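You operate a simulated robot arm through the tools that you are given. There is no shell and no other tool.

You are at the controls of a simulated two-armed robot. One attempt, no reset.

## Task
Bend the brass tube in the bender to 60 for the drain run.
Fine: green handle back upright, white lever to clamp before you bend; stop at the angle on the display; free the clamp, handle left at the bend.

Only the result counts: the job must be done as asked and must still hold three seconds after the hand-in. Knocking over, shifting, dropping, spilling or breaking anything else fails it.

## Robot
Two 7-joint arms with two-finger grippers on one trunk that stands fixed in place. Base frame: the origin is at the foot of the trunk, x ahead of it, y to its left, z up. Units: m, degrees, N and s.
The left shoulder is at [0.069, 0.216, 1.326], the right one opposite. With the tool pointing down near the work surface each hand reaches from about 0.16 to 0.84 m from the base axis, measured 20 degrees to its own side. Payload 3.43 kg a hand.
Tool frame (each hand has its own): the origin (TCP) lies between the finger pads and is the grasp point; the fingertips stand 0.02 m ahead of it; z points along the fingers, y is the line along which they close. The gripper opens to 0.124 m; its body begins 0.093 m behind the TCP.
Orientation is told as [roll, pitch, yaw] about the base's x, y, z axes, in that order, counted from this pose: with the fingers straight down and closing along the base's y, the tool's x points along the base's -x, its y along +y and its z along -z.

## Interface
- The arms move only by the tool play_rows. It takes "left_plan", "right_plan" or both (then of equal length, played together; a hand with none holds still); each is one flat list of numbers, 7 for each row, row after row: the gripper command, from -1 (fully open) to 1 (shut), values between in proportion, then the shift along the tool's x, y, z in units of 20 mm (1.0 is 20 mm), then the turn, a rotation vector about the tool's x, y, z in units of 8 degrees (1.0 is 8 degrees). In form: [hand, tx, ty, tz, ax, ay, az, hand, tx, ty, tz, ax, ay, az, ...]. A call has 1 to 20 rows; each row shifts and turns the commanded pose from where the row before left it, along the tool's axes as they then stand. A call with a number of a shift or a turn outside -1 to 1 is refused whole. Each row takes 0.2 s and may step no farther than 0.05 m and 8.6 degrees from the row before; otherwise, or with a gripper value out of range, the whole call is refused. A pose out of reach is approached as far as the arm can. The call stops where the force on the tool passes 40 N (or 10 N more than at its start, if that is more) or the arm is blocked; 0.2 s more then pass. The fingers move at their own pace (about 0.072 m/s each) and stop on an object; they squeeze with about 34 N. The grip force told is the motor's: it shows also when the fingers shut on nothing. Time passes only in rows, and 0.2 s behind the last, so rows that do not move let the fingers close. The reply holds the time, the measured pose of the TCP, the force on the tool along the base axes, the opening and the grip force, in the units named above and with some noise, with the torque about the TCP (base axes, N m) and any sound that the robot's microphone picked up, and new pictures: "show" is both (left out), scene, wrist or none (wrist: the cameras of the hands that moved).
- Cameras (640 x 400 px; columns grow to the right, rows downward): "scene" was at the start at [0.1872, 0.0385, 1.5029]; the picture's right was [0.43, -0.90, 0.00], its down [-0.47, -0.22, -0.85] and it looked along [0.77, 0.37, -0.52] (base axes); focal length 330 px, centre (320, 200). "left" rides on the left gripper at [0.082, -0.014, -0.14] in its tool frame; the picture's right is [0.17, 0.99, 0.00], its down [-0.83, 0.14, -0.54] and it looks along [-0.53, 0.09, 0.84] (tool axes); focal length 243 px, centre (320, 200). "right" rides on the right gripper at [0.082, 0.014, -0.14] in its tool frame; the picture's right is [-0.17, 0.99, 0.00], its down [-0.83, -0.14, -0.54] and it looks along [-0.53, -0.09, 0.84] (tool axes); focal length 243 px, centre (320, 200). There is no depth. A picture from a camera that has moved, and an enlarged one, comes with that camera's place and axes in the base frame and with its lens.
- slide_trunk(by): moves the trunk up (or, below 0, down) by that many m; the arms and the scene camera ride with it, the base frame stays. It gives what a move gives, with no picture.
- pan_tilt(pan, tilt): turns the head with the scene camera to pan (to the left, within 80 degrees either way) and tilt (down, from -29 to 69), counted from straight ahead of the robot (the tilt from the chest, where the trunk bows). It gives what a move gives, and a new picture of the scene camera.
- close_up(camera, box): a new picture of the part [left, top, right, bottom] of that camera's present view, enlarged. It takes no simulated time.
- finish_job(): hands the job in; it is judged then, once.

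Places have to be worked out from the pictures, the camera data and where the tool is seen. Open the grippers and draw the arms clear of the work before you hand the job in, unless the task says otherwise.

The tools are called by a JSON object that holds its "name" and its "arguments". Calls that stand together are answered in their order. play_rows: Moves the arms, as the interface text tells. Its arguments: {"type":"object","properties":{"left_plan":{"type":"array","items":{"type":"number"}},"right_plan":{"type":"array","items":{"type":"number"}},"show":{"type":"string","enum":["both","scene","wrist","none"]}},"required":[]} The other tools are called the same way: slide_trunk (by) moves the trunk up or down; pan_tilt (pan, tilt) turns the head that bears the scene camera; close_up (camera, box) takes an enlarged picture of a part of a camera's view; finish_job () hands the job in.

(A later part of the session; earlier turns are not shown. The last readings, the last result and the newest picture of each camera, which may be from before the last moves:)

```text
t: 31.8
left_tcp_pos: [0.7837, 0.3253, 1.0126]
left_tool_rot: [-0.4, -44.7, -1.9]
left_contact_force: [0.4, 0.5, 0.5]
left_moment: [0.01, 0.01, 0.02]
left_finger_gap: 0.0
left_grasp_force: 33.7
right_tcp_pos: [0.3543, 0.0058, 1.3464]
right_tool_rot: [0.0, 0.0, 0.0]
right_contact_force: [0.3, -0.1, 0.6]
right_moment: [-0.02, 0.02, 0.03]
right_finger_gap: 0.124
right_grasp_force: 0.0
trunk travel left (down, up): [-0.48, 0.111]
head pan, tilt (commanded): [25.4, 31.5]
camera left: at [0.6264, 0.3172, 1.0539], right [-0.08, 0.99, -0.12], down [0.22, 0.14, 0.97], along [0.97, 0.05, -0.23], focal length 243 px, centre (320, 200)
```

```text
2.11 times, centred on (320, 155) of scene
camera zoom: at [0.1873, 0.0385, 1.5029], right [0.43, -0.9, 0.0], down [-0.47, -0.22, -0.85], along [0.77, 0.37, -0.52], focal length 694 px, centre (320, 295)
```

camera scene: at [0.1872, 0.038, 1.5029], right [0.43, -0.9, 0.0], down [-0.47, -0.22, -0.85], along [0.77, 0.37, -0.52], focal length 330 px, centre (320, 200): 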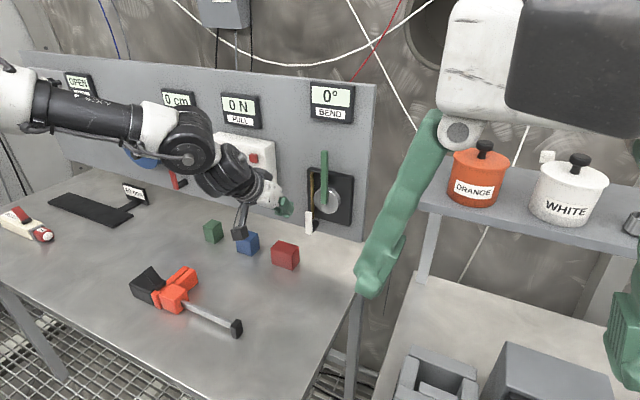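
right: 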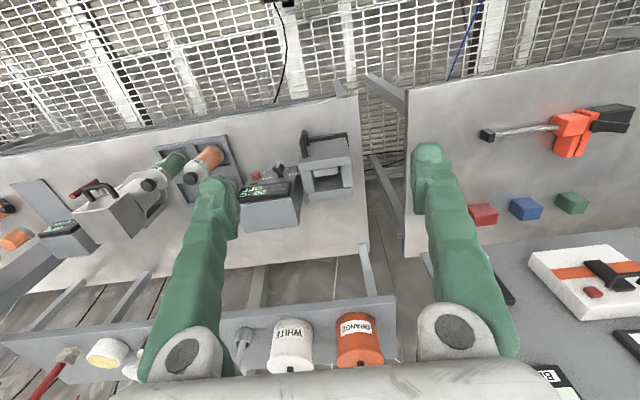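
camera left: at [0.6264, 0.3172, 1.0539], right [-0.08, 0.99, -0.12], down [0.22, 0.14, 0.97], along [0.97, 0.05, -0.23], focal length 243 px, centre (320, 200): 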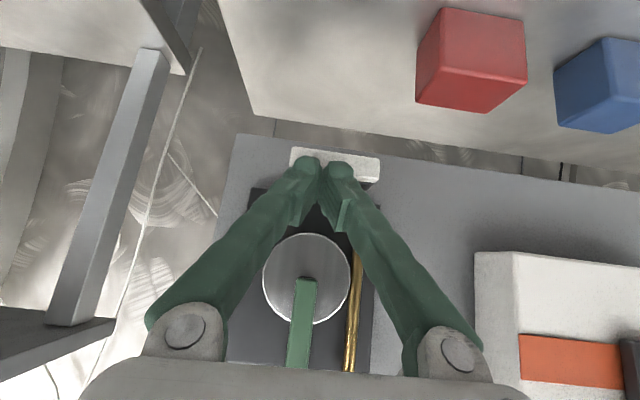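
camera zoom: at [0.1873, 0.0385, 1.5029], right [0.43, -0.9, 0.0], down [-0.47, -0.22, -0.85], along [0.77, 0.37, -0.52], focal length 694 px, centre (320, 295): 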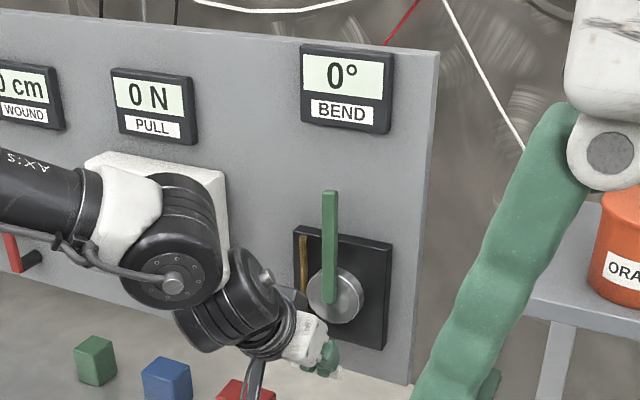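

The lever is level with almost no force on the finger, so it may have settled at its stop. I'll back the fingers out along their own axis and look at the lever uncovered.

{"name": "play_rows", "arguments": {"left_plan": [1, 0, 0, -1, 0, 0, 0, 1, 0, 0, -1, 0, 0, 0, 1, 0, 0, -1, 0, 0, 0], "show": "wrist"}}

{"name": "close_up", "arguments": {"camera": "left", "box": [210, 60, 410, 260]}}

{"name": "close_up", "arguments": {"camera": "scene", "box": [280, 150, 370, 260]}}

```text
t: 32.6
left_tcp_pos: [0.7397, 0.3262, 1.0524]
left_tool_rot: [-0.4, -44.6, -1.9]
left_contact_force: [0.1, 0.3, 0.0]
left_moment: [-0.01, -0.01, 0.01]
left_finger_gap: 0.0
left_grasp_force: 34.3
right_tcp_pos: [0.3539, 0.0045, 1.3461]
right_tool_rot: [0.0, -0.1, 0.0]
right_contact_force: [0.6, -0.4, -0.3]
right_moment: [-0.02, -0.01, -0.01]
right_finger_gap: 0.1243
right_grasp_force: 0.2
trunk travel left (down, up): [-0.48, 0.111]
head pan, tilt (commanded): [25.4, 31.5]
camera left: at [0.5828, 0.3187, 1.0969], right [-0.08, 0.99, -0.12], down [0.22, 0.14, 0.97], along [0.97, 0.05, -0.23], focal length 243 px, centre (320, 200)
```

left: 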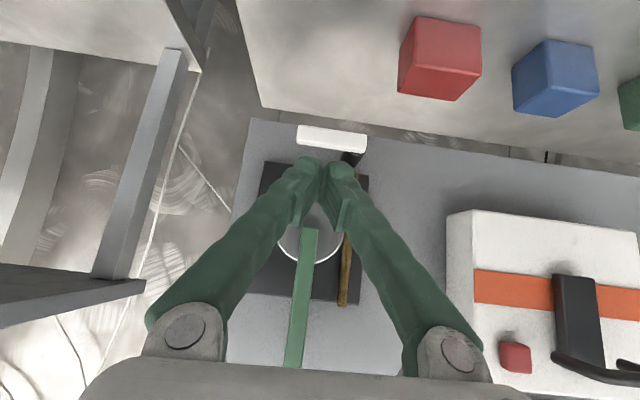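

```text
2.00 times, centred on (310, 160) of left
camera zoom: at [0.5828, 0.3187, 1.0969], right [-0.08, 0.99, -0.12], down [0.22, 0.14, 0.97], along [0.97, 0.05, -0.23], focal length 485 px, centre (340, 280)
```

zoom: 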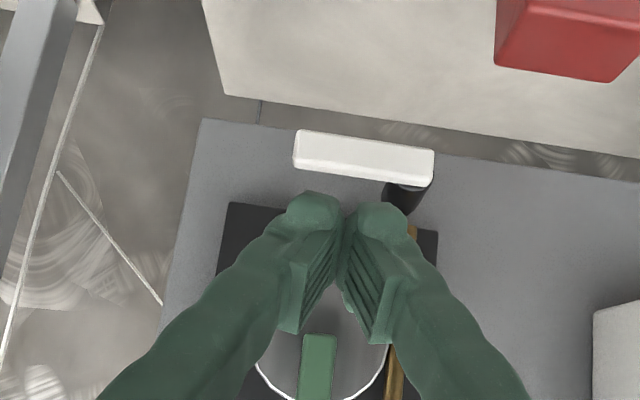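

```text
3.64 times, centred on (325, 205) of scene
camera zoom: at [0.1865, 0.0385, 1.503], right [0.43, -0.9, 0.0], down [-0.47, -0.22, -0.85], along [0.77, 0.37, -0.52], focal length 1199 px, centre (302, 182)
```

zoom: 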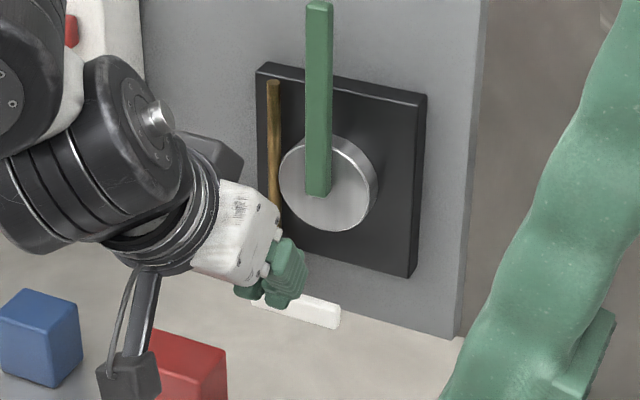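

The lever is level and stays put. I'll go back in and press a few millimetres further to make sure this is the end of its travel.

{"name": "play_rows", "arguments": {"left_plan": [1, 0, 0, 1, 0, 0, 0, 1, 0, 0, 1, 0, 0, 0, 1, 0, 0, 1, 0, 0, 0, 1, 0.07, 0, 0.07, 0, 0, 0, 1, 0.07, 0, 0.07, 0, 0, 0], "show": "wrist"}}

{"name": "close_up", "arguments": {"camera": "left", "box": [210, 60, 410, 260]}}

```text
t: 33.8
left_tcp_pos: [0.7838, 0.3235, 1.0072]
left_tool_rot: [-0.5, -44.7, -1.8]
left_contact_force: [0.0, 0.0, 0.2]
left_moment: [-0.01, 0.0, -0.01]
left_finger_gap: 0.0
left_grasp_force: 33.6
right_tcp_pos: [0.3544, 0.0049, 1.348]
right_tool_rot: [0.0, 0.0, 0.0]
right_contact_force: [-0.2, -0.8, -0.5]
right_moment: [0.0, 0.02, 0.0]
right_finger_gap: 0.1243
right_grasp_force: 0.1
trunk travel left (down, up): [-0.48, 0.111]
head pan, tilt (commanded): [25.4, 31.5]
camera left: at [0.6265, 0.3171, 1.0498], right [-0.08, 0.99, -0.12], down [0.22, 0.14, 0.97], along [0.97, 0.05, -0.23], focal length 243 px, centre (320, 200)
```

left: 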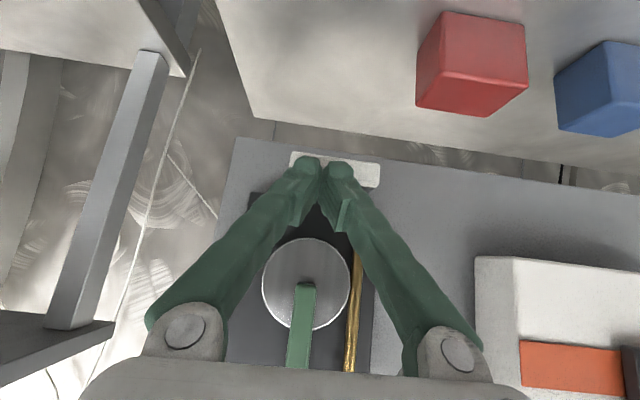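

```text
2.00 times, centred on (310, 160) of left
camera zoom: at [0.6265, 0.3171, 1.0498], right [-0.08, 0.99, -0.12], down [0.22, 0.14, 0.97], along [0.97, 0.05, -0.23], focal length 485 px, centre (340, 280)
```

zoom: 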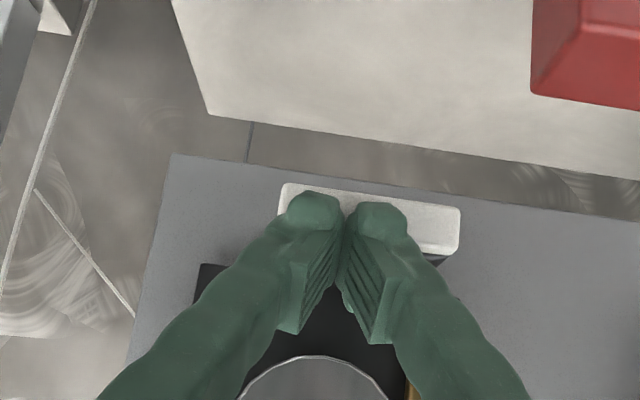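

The fingertip reads no force although it overlaps the lever in the picture, so the lever must sit about 1 cm deeper than I estimated. Earlier it also sprang back to upright after a small push, so it seems to snap between two end positions. I'll confirm it is seated by pressing on it from above, 12 mm further in.

{"name": "play_rows", "arguments": {"left_plan": [1, -0.707, 0, -0.707, 0, 0, 0, 1, -0.424, 0, 0.424, 0, 0, 0, 1, 0.106, 0, 0.106, 0, 0, 0, 1, 0.106, 0, 0.106, 0, 0, 0, 1, 0.106, 0, 0.106, 0, 0, 0], "show": "wrist"}}

{"name": "close_up", "arguments": {"camera": "left", "box": [210, 60, 410, 260]}}

{"name": "close_up", "arguments": {"camera": "scene", "box": [280, 150, 370, 260]}}

```text
t: 35.0
left_tcp_pos: [0.7969, 0.3242, 1.0181]
left_tool_rot: [-0.4, -44.7, -1.9]
left_contact_force: [0.6, 0.5, 0.6]
left_moment: [0.03, -0.01, 0.0]
left_finger_gap: 0.0001
left_grasp_force: 34.1
right_tcp_pos: [0.3552, 0.005, 1.3475]
right_tool_rot: [0.1, 0.0, 0.0]
right_contact_force: [0.2, -0.2, 0.3]
right_moment: [0.0, 0.03, 0.03]
right_finger_gap: 0.1239
right_grasp_force: 0.1
trunk travel left (down, up): [-0.48, 0.111]
head pan, tilt (commanded): [25.4, 31.5]
camera left: at [0.639, 0.3164, 1.0605], right [-0.08, 0.99, -0.12], down [0.22, 0.14, 0.97], along [0.97, 0.05, -0.23], focal length 243 px, centre (320, 200)
```

left: 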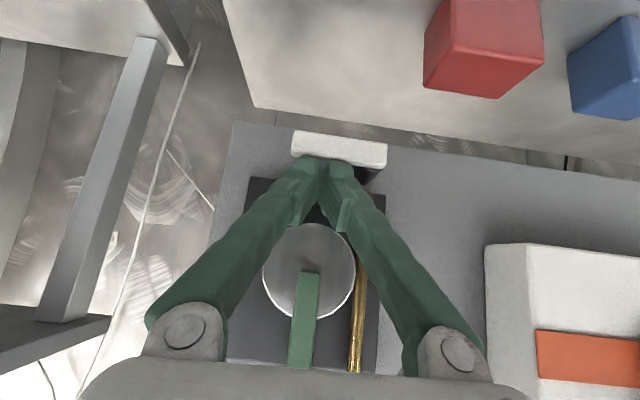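

```text
2.00 times, centred on (310, 160) of left
camera zoom: at [0.639, 0.3164, 1.0605], right [-0.08, 0.99, -0.12], down [0.22, 0.14, 0.97], along [0.97, 0.05, -0.23], focal length 485 px, centre (340, 280)
```

zoom: 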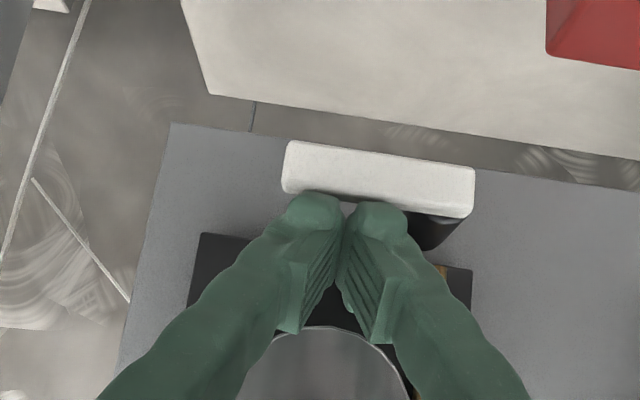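

```text
3.64 times, centred on (325, 205) of scene
camera zoom: at [0.1877, 0.0385, 1.5028], right [0.43, -0.9, 0.0], down [-0.47, -0.22, -0.85], along [0.77, 0.37, -0.52], focal length 1199 px, centre (302, 182)
```

zoom: 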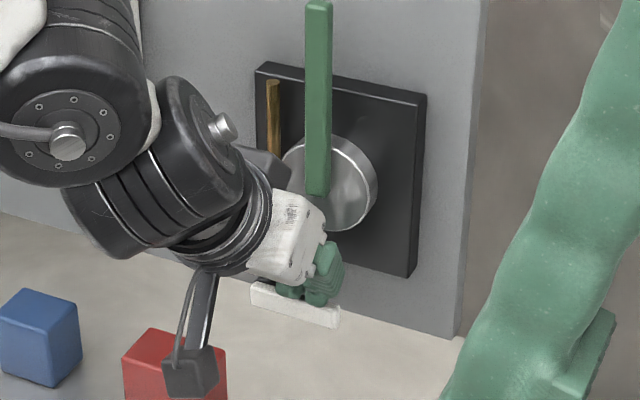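

The fingertips are now directly above the lever. I'll press down in 2–3 mm steps until I feel it.

{"name": "play_rows", "arguments": {"left_plan": [1, 0.106, 0, 0.106, 0, 0, 0, 1, 0.07, 0, 0.07, 0, 0, 0], "show": "wrist"}}

{"name": "close_up", "arguments": {"camera": "left", "box": [210, 60, 410, 260]}}

```text
t: 35.6
left_tcp_pos: [0.7973, 0.3224, 1.0143]
left_tool_rot: [-0.4, -44.8, -1.8]
left_contact_force: [-1.0, 0.0, 4.1]
left_moment: [0.08, 0.03, -0.01]
left_finger_gap: 0.0
left_grasp_force: 33.9
right_tcp_pos: [0.3538, 0.0051, 1.3472]
right_tool_rot: [0.0, -0.1, 0.1]
right_contact_force: [0.2, -0.7, 1.1]
right_moment: [0.02, 0.01, 0.04]
right_finger_gap: 0.124
right_grasp_force: 0.0
trunk travel left (down, up): [-0.48, 0.111]
head pan, tilt (commanded): [25.4, 31.5]
camera left: at [0.6386, 0.3161, 1.0563], right [-0.08, 0.99, -0.12], down [0.22, 0.14, 0.97], along [0.97, 0.05, -0.22], focal length 243 px, centre (320, 200)
```

left: 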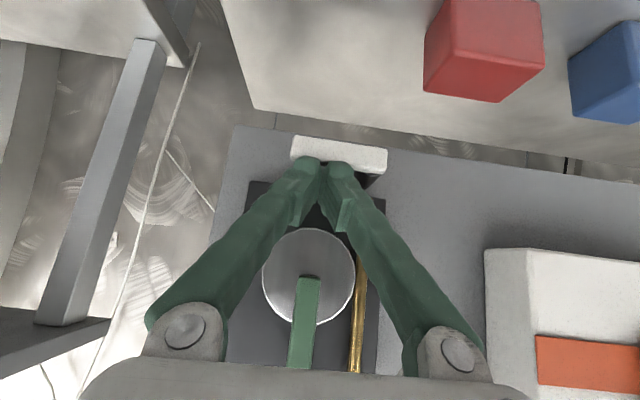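

```text
2.00 times, centred on (310, 160) of left
camera zoom: at [0.6386, 0.3161, 1.0563], right [-0.08, 0.99, -0.12], down [0.22, 0.14, 0.97], along [0.97, 0.05, -0.22], focal length 485 px, centre (340, 280)
```

zoom: 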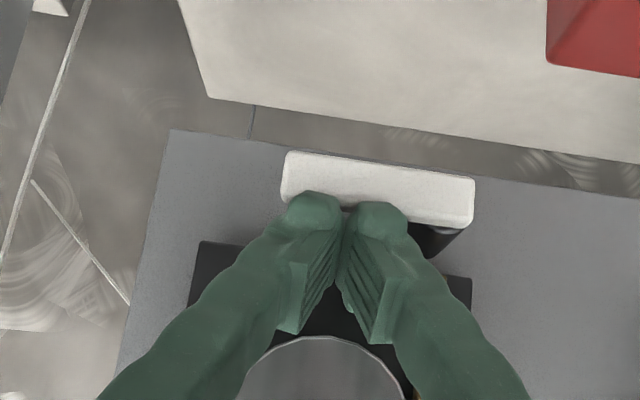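

There's contact now, with 4 N upward. One more 1.5 mm press will tell me whether it is at the stop.

{"name": "play_rows", "arguments": {"left_plan": [1, 0.053, 0, 0.053, 0, 0, 0, 1, 0, 0, 0, 0, 0, 0], "show": "wrist"}}

{"name": "close_up", "arguments": {"camera": "left", "box": [210, 60, 410, 260]}}

```text
t: 36.2
left_tcp_pos: [0.7951, 0.3234, 1.0139]
left_tool_rot: [-0.4, -45.0, -1.9]
left_contact_force: [1.1, -0.3, 10.6]
left_moment: [0.04, -0.01, -0.04]
left_finger_gap: 0.0059
left_grasp_force: 35.0
right_tcp_pos: [0.3538, 0.0051, 1.3478]
right_tool_rot: [0.0, 0.0, 0.0]
right_contact_force: [-0.3, 0.5, -0.1]
right_moment: [0.02, 0.01, 0.05]
right_finger_gap: 0.124
right_grasp_force: 0.1
trunk travel left (down, up): [-0.48, 0.111]
head pan, tilt (commanded): [25.4, 31.5]
camera left: at [0.6385, 0.3161, 1.0558], right [-0.08, 0.99, -0.12], down [0.21, 0.14, 0.97], along [0.97, 0.05, -0.22], focal length 243 px, centre (320, 200)
```

left: 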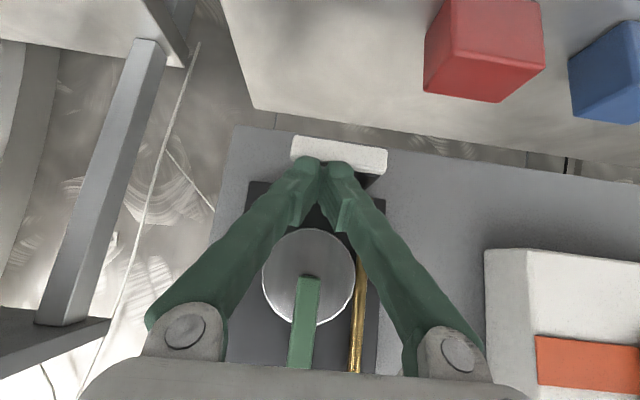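

```text
2.00 times, centred on (310, 160) of left
camera zoom: at [0.6385, 0.3161, 1.0558], right [-0.08, 0.99, -0.12], down [0.21, 0.14, 0.97], along [0.97, 0.05, -0.22], focal length 485 px, centre (340, 280)
```

zoom: 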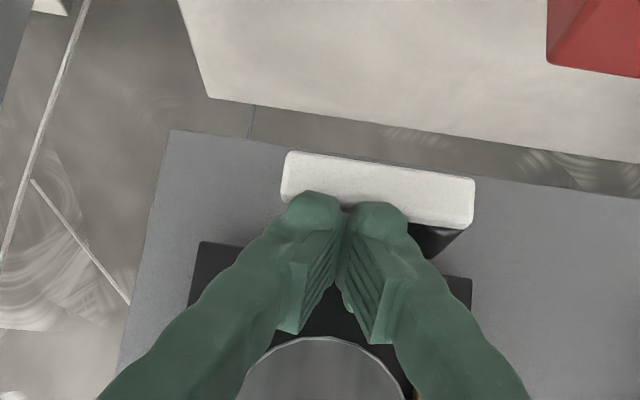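

The force rose to 10.6 N with no movement, so the lever is firmly at its clamp stop. I'll back away, return to the -60° pitch, and move up to just left of the handle and short of it, fingers shut.

{"name": "play_rows", "arguments": {"left_plan": [1, -0.15, 0, -0.15, 0, 0, 0, 1, 0, 0, -1, 0, 0, 0, 1, 0, 0, -1, 0, 0, 0, 1, 0, 0, -1, 0, 0, 0, 1, 0, 0, -1, 0, 0, 0, 1, 0, 0, 0, 0, -0.9375, 0, 1, 0, 0, 0, 0, -0.9375, 0, 1, -0.658, 0.307, -0.574, 0, 0, 0, 1, -0.658, 0.307, -0.574, 0, 0, 0, 1, -0.658, 0.307, -0.574, 0, 0, 0, 1, -0.658, 0.307, -0.574, 0, 0, 0, 1, -0.658, 0.307, -0.574, 0, 0, 0, 1, -0.658, 0.307, -0.574, 0, 0, 0, 1, -0.658, 0.307, -0.574, 0, 0, 0], "show": "both"}}

{"name": "close_up", "arguments": {"camera": "scene", "box": [260, 60, 380, 250]}}

{"name": "close_up", "arguments": {"camera": "left", "box": [180, 0, 400, 230]}}

```text
t: 39.2
left_tcp_pos: [0.7183, 0.3698, 1.1936]
left_tool_rot: [-0.5, -59.7, -1.7]
left_contact_force: [-0.4, -0.3, 1.0]
left_moment: [0.05, 0.02, 0.01]
left_finger_gap: 0.0001
left_grasp_force: 34.6
right_tcp_pos: [0.3554, 0.0052, 1.3477]
right_tool_rot: [0.0, -0.1, 0.0]
right_contact_force: [0.1, -0.6, -0.2]
right_moment: [0.01, -0.01, -0.04]
right_finger_gap: 0.1242
right_grasp_force: 0.0
trunk travel left (down, up): [-0.48, 0.111]
head pan, tilt (commanded): [25.4, 31.5]
camera scene: at [0.1864, 0.0383, 1.503], right [0.43, -0.9, 0.0], down [-0.47, -0.22, -0.85], along [0.77, 0.37, -0.52], focal length 330 px, centre (320, 200)
camera left: at [0.5551, 0.3631, 1.1935], right [-0.05, 0.99, -0.15], down [-0.04, 0.15, 0.99], along [1.0, 0.05, 0.03], focal length 243 px, centre (320, 200)
```

scene: 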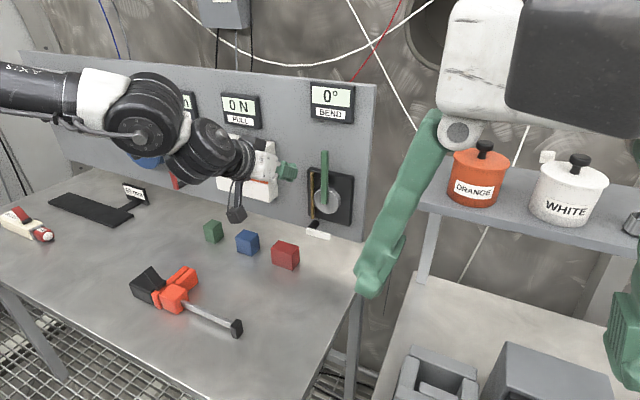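
left: 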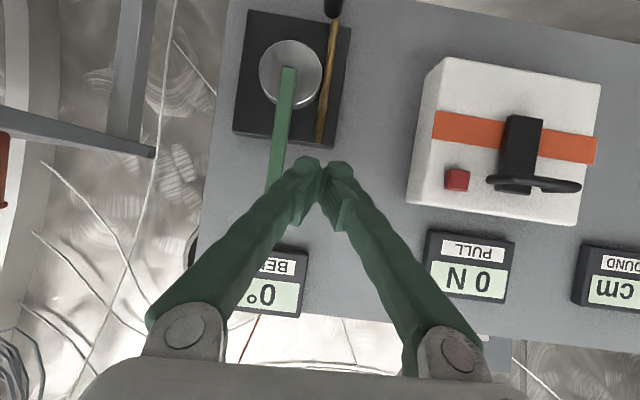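

```text
2.11 times, centred on (320, 155) of scene
camera zoom: at [0.1864, 0.0383, 1.503], right [0.43, -0.9, 0.0], down [-0.47, -0.22, -0.85], along [0.77, 0.37, -0.52], focal length 694 px, centre (320, 295)
```

zoom: 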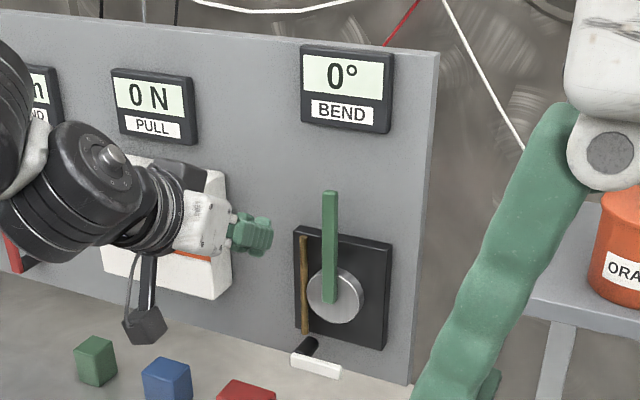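

```text
1.74 times, centred on (290, 115) of left
camera zoom: at [0.5551, 0.3631, 1.1935], right [-0.05, 0.99, -0.15], down [-0.04, 0.15, 0.99], along [1.0, 0.05, 0.03], focal length 422 px, centre (372, 348)
```

zoom: 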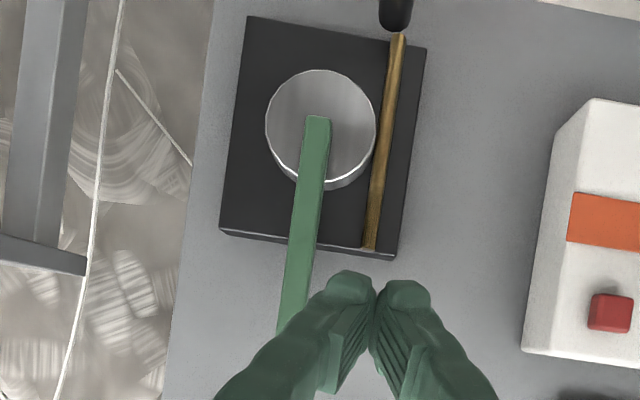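

The lever is down, the handle upright and the tube straight. I'll advance 9 cm to the handle's depth on its left side, keeping about 1.5 cm sideways clearance.

{"name": "play_rows", "arguments": {"left_plan": [1, -0.5625, 0, 0.974, 0, 0, 0, 1, -0.5625, 0, 0.974, 0, 0, 0, 1, -0.5625, 0, 0.974, 0, 0, 0, 1, -0.5625, 0, 0.974, 0, 0, 0], "show": "both"}}

{"name": "close_up", "arguments": {"camera": "scene", "box": [280, 70, 390, 250]}}

```text
t: 40.2
left_tcp_pos: [0.8108, 0.3673, 1.1912]
left_tool_rot: [-0.5, -59.6, -1.7]
left_contact_force: [0.0, 0.5, 0.2]
left_moment: [0.02, 0.01, 0.02]
left_finger_gap: 0.0002
left_grasp_force: 34.7
right_tcp_pos: [0.3565, 0.004, 1.3466]
right_tool_rot: [0.0, -0.1, 0.0]
right_contact_force: [-0.8, 0.3, 0.5]
right_moment: [0.0, 0.0, 0.0]
right_finger_gap: 0.1239
right_grasp_force: 0.1
trunk travel left (down, up): [-0.48, 0.111]
head pan, tilt (commanded): [25.4, 31.5]
camera scene: at [0.1883, 0.0381, 1.5027], right [0.43, -0.9, 0.0], down [-0.47, -0.22, -0.85], along [0.77, 0.37, -0.52], focal length 330 px, centre (320, 200)
camera left: at [0.6475, 0.3597, 1.192], right [-0.05, 0.99, -0.15], down [-0.04, 0.15, 0.99], along [1.0, 0.05, 0.03], focal length 243 px, centre (320, 200)
```

scene: 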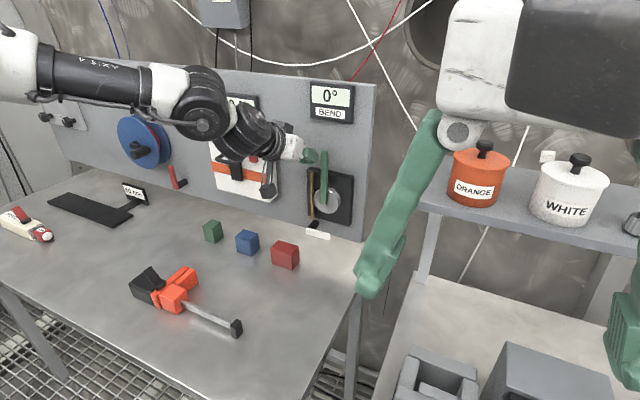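
left: 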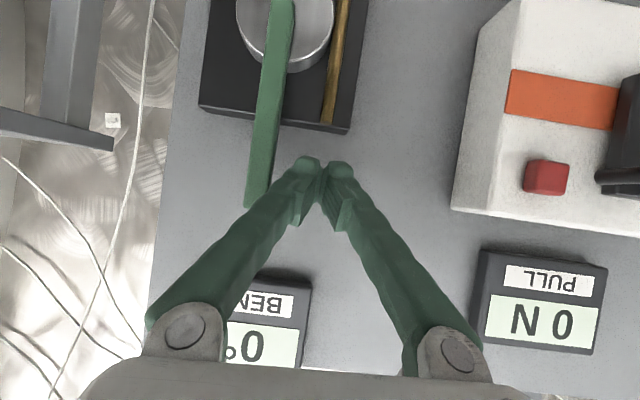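

```text
2.22 times, centred on (335, 160) of scene
camera zoom: at [0.1883, 0.0381, 1.5027], right [0.43, -0.9, 0.0], down [-0.47, -0.22, -0.85], along [0.77, 0.37, -0.52], focal length 733 px, centre (287, 289)
```

zoom: 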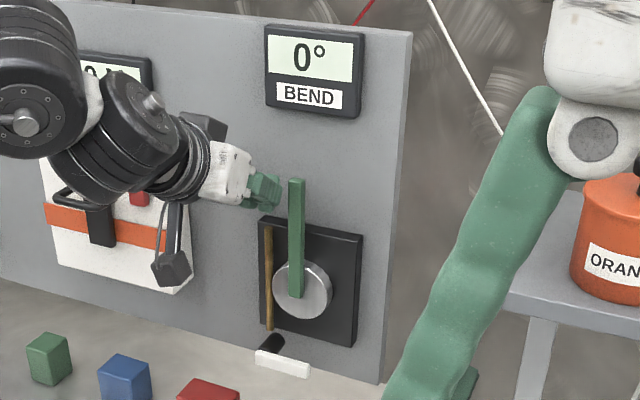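

The fingers are in position left of the handle with the display clearly visible. I'll begin the push to the right slowly to find the resistance and see how the display responds.

{"name": "play_rows", "arguments": {"left_plan": [1, 0, -0.25, 0, 0, 0, 0, 1, 0, -0.25, 0, 0, 0, 0, 1, 0, -0.25, 0, 0, 0, 0, 1, 0, -0.25, 0, 0, 0, 0, 1, 0, -0.25, 0, 0, 0, 0], "show": "wrist"}}

{"name": "close_up", "arguments": {"camera": "scene", "box": [280, 70, 390, 250]}}

```text
t: 41.4
left_tcp_pos: [0.8064, 0.3418, 1.1921]
left_tool_rot: [-0.6, -59.7, -1.6]
left_contact_force: [0.0, 0.3, 0.1]
left_moment: [0.03, -0.01, 0.01]
left_finger_gap: 0.0002
left_grasp_force: 34.7
right_tcp_pos: [0.3545, 0.005, 1.3472]
right_tool_rot: [0.0, 0.0, 0.1]
right_contact_force: [0.0, 1.0, -1.1]
right_moment: [0.0, -0.01, 0.03]
right_finger_gap: 0.1243
right_grasp_force: 0.0
trunk travel left (down, up): [-0.48, 0.111]
head pan, tilt (commanded): [25.4, 31.5]
camera left: at [0.6446, 0.3343, 1.1928], right [-0.05, 0.99, -0.15], down [-0.04, 0.15, 0.99], along [1.0, 0.05, 0.03], focal length 243 px, centre (320, 200)
```

left: 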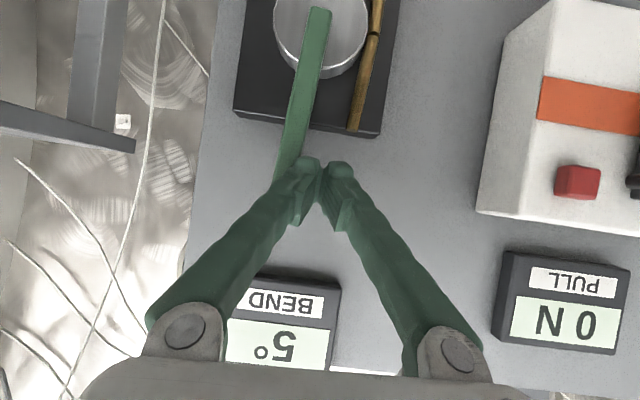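

```text
2.22 times, centred on (335, 160) of scene
camera zoom: at [0.1873, 0.0384, 1.5029], right [0.43, -0.9, 0.0], down [-0.47, -0.22, -0.85], along [0.77, 0.37, -0.52], focal length 733 px, centre (287, 289)
```

zoom: 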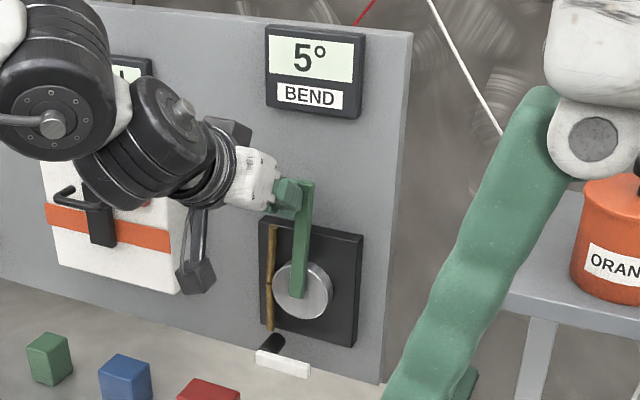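

The display responds and reads 5°, with very little force. I'll continue along the handle's arc toward about 25–30°.

{"name": "play_rows", "arguments": {"left_plan": [1, 0, -0.25, 0, 0, 0, 0, 1, 0, -0.25, 0, 0, 0, 0, 1, 0, -0.25, 0, 0, 0, 0, 1, 0, -0.25, 0, 0, 0, 0, 1, 0.055, -0.26, 0.045, 0, 0, 0, 1, 0.055, -0.26, 0.045, 0, 0, 0, 1, 0.055, -0.26, 0.045, 0, 0, 0], "show": "wrist"}}

{"name": "close_up", "arguments": {"camera": "scene", "box": [280, 70, 390, 250]}}

```text
t: 43.0
left_tcp_pos: [0.8055, 0.3058, 1.1888]
left_tool_rot: [-0.6, -59.6, -1.7]
left_contact_force: [-0.2, 2.0, 1.0]
left_moment: [0.01, 0.02, 0.01]
left_finger_gap: 0.0
left_grasp_force: 34.0
right_tcp_pos: [0.3554, 0.0061, 1.3479]
right_tool_rot: [0.0, 0.0, 0.0]
right_contact_force: [0.3, 0.0, 0.3]
right_moment: [0.01, 0.01, 0.04]
right_finger_gap: 0.124
right_grasp_force: 0.1
trunk travel left (down, up): [-0.48, 0.111]
head pan, tilt (commanded): [25.4, 31.5]
camera left: at [0.6434, 0.2991, 1.1893], right [-0.05, 0.99, -0.15], down [-0.04, 0.15, 0.99], along [1.0, 0.05, 0.03], focal length 243 px, centre (320, 200)
```

left: 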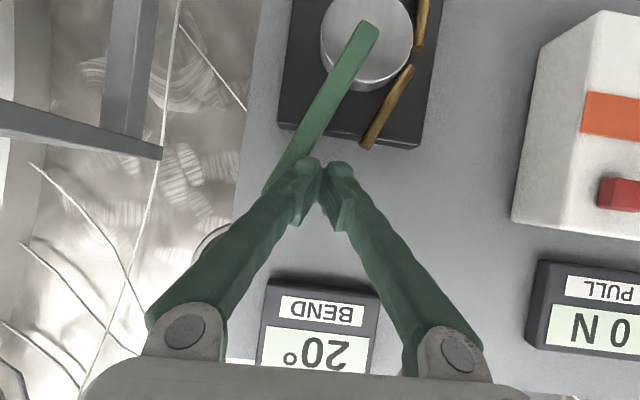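

```text
2.22 times, centred on (335, 160) of scene
camera zoom: at [0.1869, 0.0385, 1.503], right [0.43, -0.9, 0.0], down [-0.47, -0.22, -0.85], along [0.77, 0.37, -0.52], focal length 733 px, centre (287, 289)
```

zoom: 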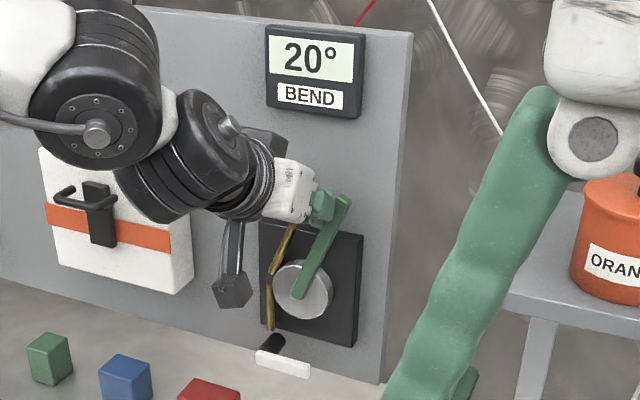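

The display reads 20° with the handle following cleanly at 2 N. I'll continue along the tangent for about 20° more, which is still well short of 60°.

{"name": "play_rows", "arguments": {"left_plan": [1, 0.07, -0.233, 0.058, 0, 0, 0, 1, 0.081, -0.228, 0.064, 0, 0, 0, 1, 0.087, -0.225, 0.068, 0, 0, 0, 1, 0.0975, -0.219, 0.074, 0, 0, 0, 1, 0.104, -0.214, 0.077, 0, 0, 0, 1, 0.1136, -0.207, 0.083, 0, 0, 0, 1, 0.12, -0.202, 0.0865, 0, 0, 0, 1, 0.129, -0.194, 0.092, 0, 0, 0], "show": "wrist"}}

{"name": "close_up", "arguments": {"camera": "scene", "box": [280, 70, 390, 250]}}

```text
t: 44.8
left_tcp_pos: [0.8076, 0.2716, 1.1679]
left_tool_rot: [-0.6, -59.7, -1.7]
left_contact_force: [-0.2, 0.5, 1.1]
left_moment: [0.02, 0.02, -0.01]
left_finger_gap: 0.0001
left_grasp_force: 34.2
right_tcp_pos: [0.3552, 0.0046, 1.3467]
right_tool_rot: [-0.1, 0.0, 0.0]
right_contact_force: [0.1, 0.5, -0.8]
right_moment: [-0.01, 0.02, -0.04]
right_finger_gap: 0.124
right_grasp_force: 0.0
trunk travel left (down, up): [-0.48, 0.111]
head pan, tilt (commanded): [25.4, 31.5]
camera left: at [0.6454, 0.2644, 1.1686], right [-0.05, 0.99, -0.15], down [-0.04, 0.15, 0.99], along [1.0, 0.05, 0.03], focal length 243 px, centre (320, 200)
```

left: 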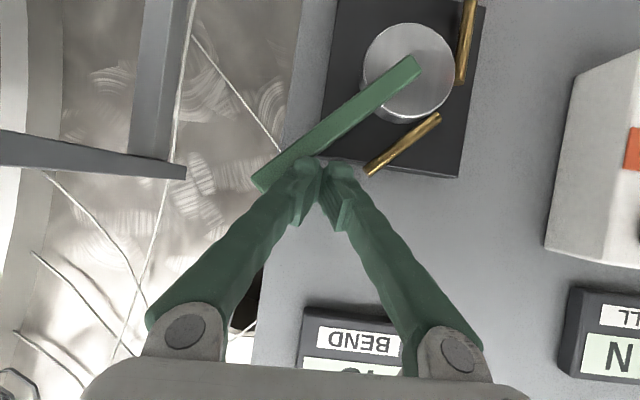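

```text
2.22 times, centred on (335, 160) of scene
camera zoom: at [0.1875, 0.0385, 1.5028], right [0.43, -0.9, 0.0], down [-0.47, -0.22, -0.85], along [0.77, 0.37, -0.52], focal length 733 px, centre (287, 289)
```

zoom: 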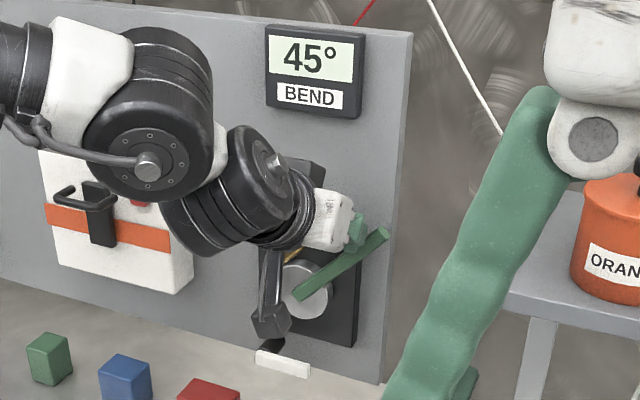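

The display reads 45°, moving at about 0.6° per mm. I'll take two 5 mm steps and then read again.

{"name": "play_rows", "arguments": {"left_plan": [1, 0.151, -0.1705, 0.104, 0, 0, 0, 1, 0.158, -0.161, 0.109, 0, 0, 0], "show": "wrist"}}

{"name": "close_up", "arguments": {"camera": "scene", "box": [280, 70, 390, 250]}}

```text
t: 45.4
left_tcp_pos: [0.8082, 0.2641, 1.1614]
left_tool_rot: [-0.6, -59.6, -1.5]
left_contact_force: [0.0, 0.4, 0.3]
left_moment: [-0.04, -0.03, 0.02]
left_finger_gap: 0.0
left_grasp_force: 34.4
right_tcp_pos: [0.3544, 0.0055, 1.3471]
right_tool_rot: [0.0, 0.0, 0.1]
right_contact_force: [-0.3, 0.6, 0.0]
right_moment: [0.01, -0.01, -0.01]
right_finger_gap: 0.124
right_grasp_force: 0.1
trunk travel left (down, up): [-0.48, 0.111]
head pan, tilt (commanded): [25.4, 31.5]
camera left: at [0.6452, 0.2576, 1.1616], right [-0.05, 0.99, -0.15], down [-0.04, 0.15, 0.99], along [1.0, 0.05, 0.03], focal length 243 px, centre (320, 200)
```

left: 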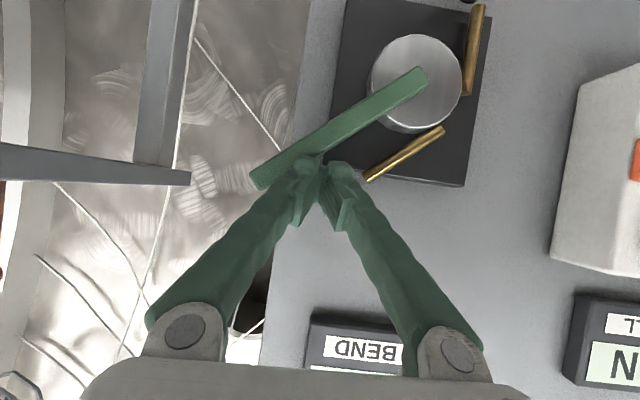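

```text
2.22 times, centred on (335, 160) of scene
camera zoom: at [0.187, 0.0383, 1.5029], right [0.43, -0.9, 0.0], down [-0.47, -0.22, -0.85], along [0.77, 0.37, -0.52], focal length 733 px, centre (287, 289)
```

zoom: 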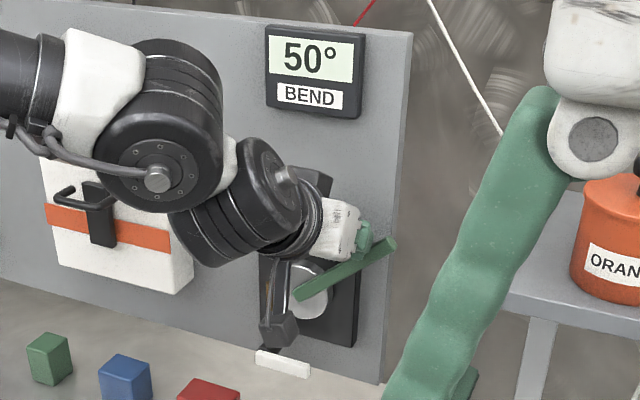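

The display reads 50°. All its readings so far are multiples of 5, so it may only show 5° steps. I'll go on in 2 mm steps to find its resolution.

{"name": "play_rows", "arguments": {"left_plan": [1, 0.066, -0.0616, 0.042, 0, 0, 0], "show": "none"}}

{"name": "close_up", "arguments": {"camera": "scene", "box": [300, 70, 390, 230]}}

```text
t: 45.8
left_tcp_pos: [0.8077, 0.2645, 1.1586]
left_tool_rot: [-0.6, -59.6, -1.7]
left_contact_force: [-0.9, 0.4, 0.8]
left_moment: [-0.01, -0.01, -0.01]
left_finger_gap: 0.0
left_grasp_force: 34.6
right_tcp_pos: [0.3543, 0.0052, 1.3474]
right_tool_rot: [-0.1, 0.0, 0.1]
right_contact_force: [-0.2, -0.8, -0.7]
right_moment: [-0.01, 0.01, -0.03]
right_finger_gap: 0.124
right_grasp_force: 0.1
trunk travel left (down, up): [-0.48, 0.111]
head pan, tilt (commanded): [25.4, 31.5]
```

```text
2.50 times, centred on (345, 150) of scene
camera zoom: at [0.187, 0.0385, 1.5029], right [0.43, -0.9, 0.0], down [-0.47, -0.22, -0.85], along [0.77, 0.37, -0.52], focal length 824 px, centre (258, 325)
```

zoom: 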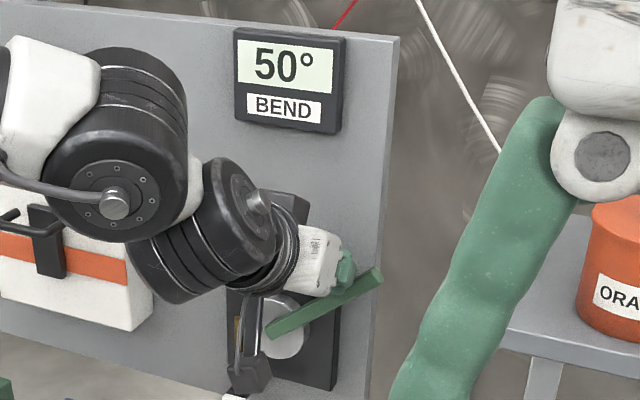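

The display still reads 50° after 2 mm more, so it does seem to step by 5°. I'll continue in 2 mm steps and note where it changes.

{"name": "play_rows", "arguments": {"left_plan": [1, 0.066, -0.0616, 0.042, 0, 0, 0], "show": "none"}}

{"name": "close_up", "arguments": {"camera": "scene", "box": [300, 70, 390, 230]}}

```text
t: 46.2
left_tcp_pos: [0.8087, 0.2629, 1.1579]
left_tool_rot: [-0.6, -59.6, -1.6]
left_contact_force: [0.5, 0.3, -0.3]
left_moment: [0.01, -0.04, 0.02]
left_finger_gap: 0.0002
left_grasp_force: 34.4
right_tcp_pos: [0.3551, 0.0052, 1.3477]
right_tool_rot: [0.0, 0.0, -0.1]
right_contact_force: [0.4, 0.4, 0.0]
right_moment: [-0.01, 0.0, 0.0]
right_finger_gap: 0.1241
right_grasp_force: 0.1
trunk travel left (down, up): [-0.48, 0.111]
head pan, tilt (commanded): [25.4, 31.5]
```

```text
2.50 times, centred on (345, 150) of scene
camera zoom: at [0.1871, 0.0387, 1.5029], right [0.43, -0.9, 0.0], down [-0.47, -0.22, -0.85], along [0.77, 0.37, -0.52], focal length 824 px, centre (258, 325)
```

zoom: 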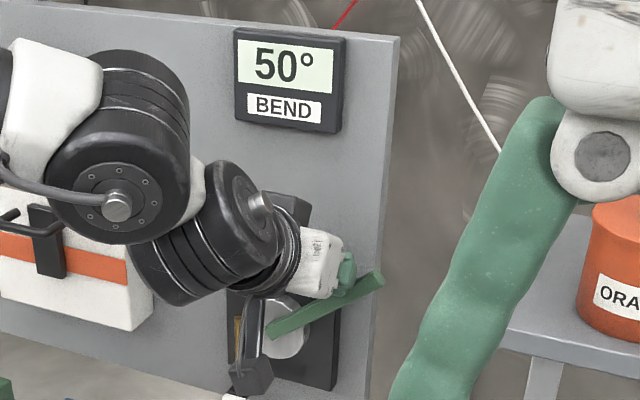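

Still 50° after 4 mm. Next step.

{"name": "play_rows", "arguments": {"left_plan": [1, 0.066, -0.06, 0.042, 0, 0, 0], "show": "none"}}

{"name": "close_up", "arguments": {"camera": "scene", "box": [300, 70, 390, 230]}}

```text
t: 46.6
left_tcp_pos: [0.8079, 0.2618, 1.1557]
left_tool_rot: [-0.7, -59.6, -1.6]
left_contact_force: [-0.5, 0.7, 0.5]
left_moment: [0.0, 0.02, 0.01]
left_finger_gap: 0.0003
left_grasp_force: 34.3
right_tcp_pos: [0.3547, 0.0054, 1.3482]
right_tool_rot: [0.1, 0.0, 0.0]
right_contact_force: [0.4, -0.3, -0.6]
right_moment: [0.02, 0.01, 0.0]
right_finger_gap: 0.1239
right_grasp_force: 0.1
trunk travel left (down, up): [-0.48, 0.111]
head pan, tilt (commanded): [25.4, 31.5]
```

```text
2.50 times, centred on (345, 150) of scene
camera zoom: at [0.187, 0.0386, 1.5029], right [0.43, -0.9, 0.0], down [-0.47, -0.22, -0.85], along [0.77, 0.37, -0.52], focal length 824 px, centre (258, 325)
```

zoom: 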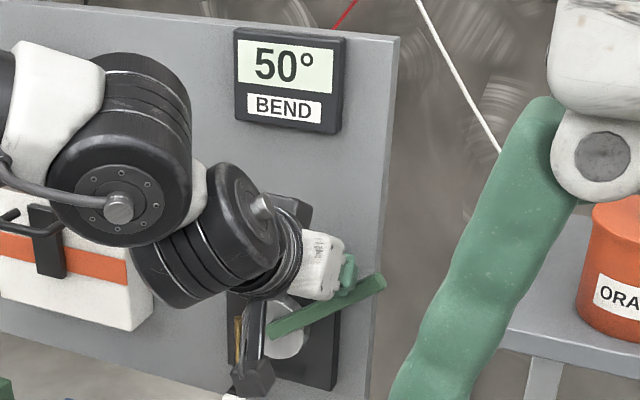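

It still reads 50° after 6 mm, though the handle tip is creeping down. I'll continue.

{"name": "play_rows", "arguments": {"left_plan": [1, 0.067, -0.059, 0.042, 0, 0, 0], "show": "none"}}

{"name": "close_up", "arguments": {"camera": "scene", "box": [300, 70, 390, 230]}}

```text
t: 47.0
left_tcp_pos: [0.808, 0.2606, 1.1558]
left_tool_rot: [-0.6, -59.7, -1.7]
left_contact_force: [-0.8, 0.5, 0.9]
left_moment: [0.01, 0.0, -0.03]
left_finger_gap: 0.0002
left_grasp_force: 33.9
right_tcp_pos: [0.3535, 0.0042, 1.3472]
right_tool_rot: [0.0, -0.1, 0.0]
right_contact_force: [-0.5, -0.7, 0.0]
right_moment: [-0.03, 0.0, 0.02]
right_finger_gap: 0.1239
right_grasp_force: 0.0
trunk travel left (down, up): [-0.48, 0.111]
head pan, tilt (commanded): [25.4, 31.5]
```

```text
2.50 times, centred on (345, 150) of scene
camera zoom: at [0.187, 0.0387, 1.5029], right [0.43, -0.9, 0.0], down [-0.47, -0.22, -0.85], along [0.77, 0.37, -0.52], focal length 824 px, centre (258, 325)
```

zoom: 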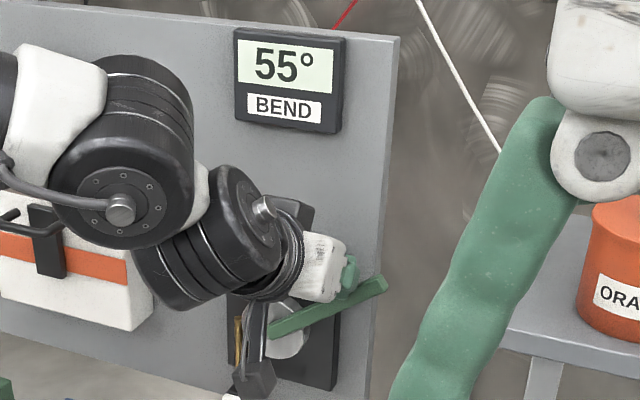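

The display changed to 55° on this step. I'll measure the handle's real angle from the wrist camera to learn whether the display rounds or truncates.

{"name": "close_up", "arguments": {"camera": "left", "box": [220, 0, 540, 220]}}

{"name": "close_up", "arguments": {"camera": "left", "box": [240, 40, 450, 200]}}

{"name": "close_up", "arguments": {"camera": "scene", "box": [320, 170, 370, 220]}}

```text
1.82 times, centred on (380, 110) of left
camera zoom: at [0.6451, 0.2531, 1.1555], right [-0.05, 0.99, -0.15], down [-0.04, 0.15, 0.99], along [1.0, 0.05, 0.03], focal length 441 px, centre (211, 364)
```

zoom: 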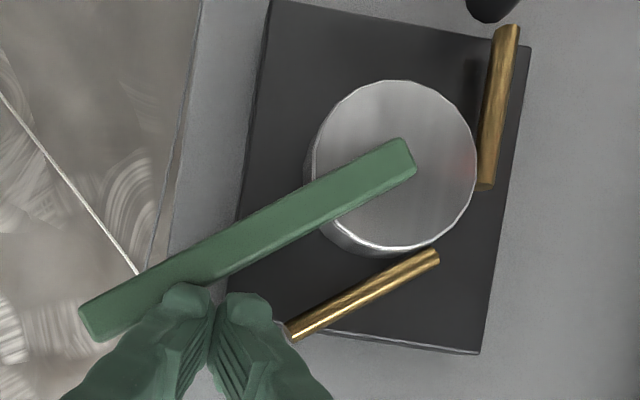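

```text
2.50 times, centred on (345, 120) of left
camera zoom: at [0.6451, 0.2531, 1.1555], right [-0.05, 0.99, -0.15], down [-0.04, 0.15, 0.99], along [1.0, 0.05, 0.03], focal length 606 px, centre (258, 400)
```

zoom: 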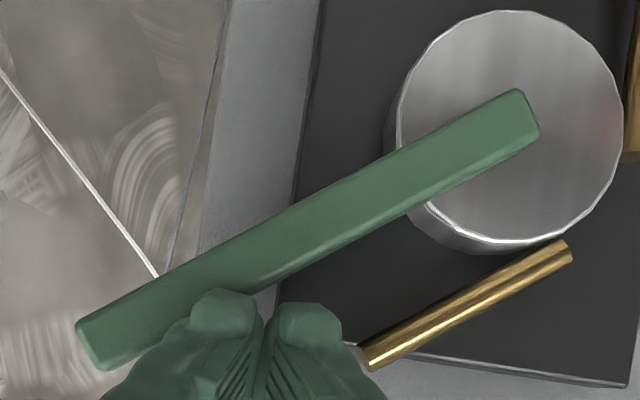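

```text
8.00 times, centred on (345, 195) of scene
camera zoom: at [0.187, 0.0387, 1.5029], right [0.43, -0.9, 0.0], down [-0.47, -0.22, -0.85], along [0.77, 0.37, -0.52], focal length 2638 px, centre (120, 240)
```

zoom: 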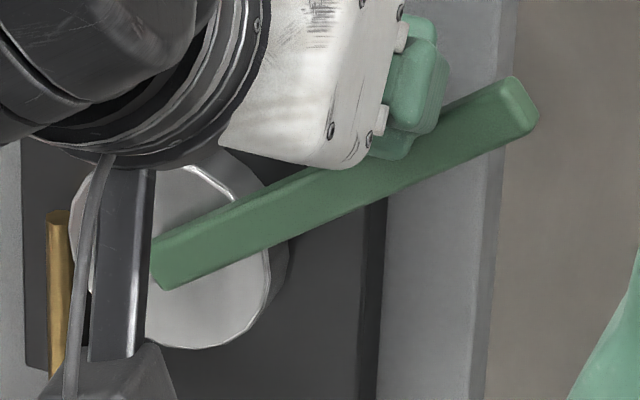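

Projecting the handle's ends onto its plane gives about 53°. The upright stop measures -0.3° by the same method. So the display rounds to the nearest 5° and switched at 52.5°, meaning "60" will appear at 57.5° and true 60° is 2.5° further. I'll go 4 mm more.

{"name": "play_rows", "arguments": {"left_plan": [1, 0.069, -0.0588, 0.042, 0, 0, 0, 1, 0.07, -0.057, 0.043, 0, 0, 0], "show": "none"}}

{"name": "close_up", "arguments": {"camera": "scene", "box": [300, 70, 390, 230]}}

```text
t: 47.6
left_tcp_pos: [0.8085, 0.2573, 1.153]
left_tool_rot: [-0.5, -59.7, -1.7]
left_contact_force: [0.3, 1.0, 1.0]
left_moment: [0.01, 0.03, 0.0]
left_finger_gap: 0.0
left_grasp_force: 34.9
right_tcp_pos: [0.3545, 0.0056, 1.3482]
right_tool_rot: [0.0, 0.1, 0.1]
right_contact_force: [-0.5, -0.5, 0.4]
right_moment: [0.01, -0.01, -0.02]
right_finger_gap: 0.124
right_grasp_force: 0.0
trunk travel left (down, up): [-0.48, 0.111]
head pan, tilt (commanded): [25.4, 31.5]
```

```text
2.50 times, centred on (345, 150) of scene
camera zoom: at [0.187, 0.0385, 1.5029], right [0.43, -0.9, 0.0], down [-0.47, -0.22, -0.85], along [0.77, 0.37, -0.52], focal length 824 px, centre (258, 325)
```

zoom: 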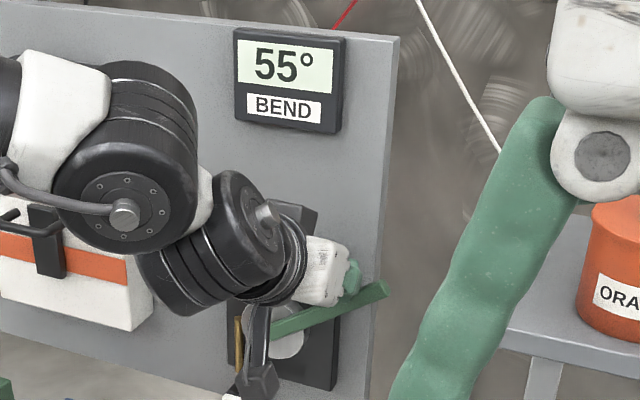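

It still reads 55°, now about 12 mm past the first 50° reading. I'll continue with 1.5 mm steps.

{"name": "play_rows", "arguments": {"left_plan": [1, 0.053, -0.042, 0.033, 0, 0, 0], "show": "none"}}

{"name": "close_up", "arguments": {"camera": "scene", "box": [300, 70, 390, 230]}}

```text
t: 48.0
left_tcp_pos: [0.8078, 0.257, 1.1496]
left_tool_rot: [-0.7, -59.6, -1.8]
left_contact_force: [0.3, 0.4, 0.4]
left_moment: [-0.03, -0.01, 0.0]
left_finger_gap: 0.0
left_grasp_force: 34.3
right_tcp_pos: [0.354, 0.0055, 1.3467]
right_tool_rot: [0.0, -0.1, 0.0]
right_contact_force: [-0.8, 0.6, 0.1]
right_moment: [0.02, 0.01, -0.02]
right_finger_gap: 0.1243
right_grasp_force: 0.1
trunk travel left (down, up): [-0.48, 0.111]
head pan, tilt (commanded): [25.4, 31.5]
```

```text
2.50 times, centred on (345, 150) of scene
camera zoom: at [0.187, 0.0385, 1.5029], right [0.43, -0.9, 0.0], down [-0.47, -0.22, -0.85], along [0.77, 0.37, -0.52], focal length 824 px, centre (258, 325)
```

zoom: 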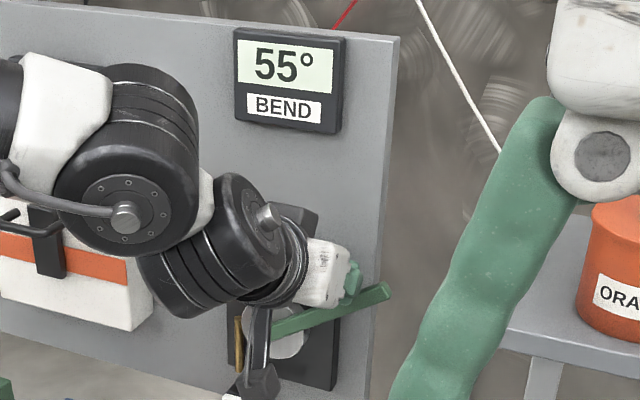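

Still 55° (about 13.5 mm). Another 1.5 mm.

{"name": "play_rows", "arguments": {"left_plan": [1, 0.053, -0.041, 0.033, 0, 0, 0], "show": "none"}}

{"name": "close_up", "arguments": {"camera": "scene", "box": [300, 70, 390, 230]}}

```text
t: 48.4
left_tcp_pos: [0.8078, 0.2561, 1.1481]
left_tool_rot: [-0.6, -59.5, -1.8]
left_contact_force: [-0.5, -0.7, 0.6]
left_moment: [-0.02, 0.0, 0.01]
left_finger_gap: 0.0
left_grasp_force: 34.1
right_tcp_pos: [0.3534, 0.0052, 1.3462]
right_tool_rot: [-0.1, 0.0, 0.0]
right_contact_force: [-0.9, 0.0, -0.7]
right_moment: [-0.03, 0.01, 0.0]
right_finger_gap: 0.1242
right_grasp_force: 0.1
trunk travel left (down, up): [-0.48, 0.111]
head pan, tilt (commanded): [25.4, 31.5]
```

```text
2.50 times, centred on (345, 150) of scene
camera zoom: at [0.187, 0.0386, 1.5029], right [0.43, -0.9, 0.0], down [-0.47, -0.22, -0.85], along [0.77, 0.37, -0.52], focal length 824 px, centre (258, 325)
```

zoom: 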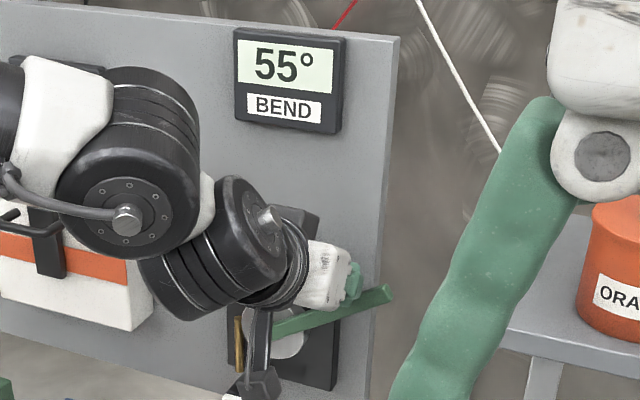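

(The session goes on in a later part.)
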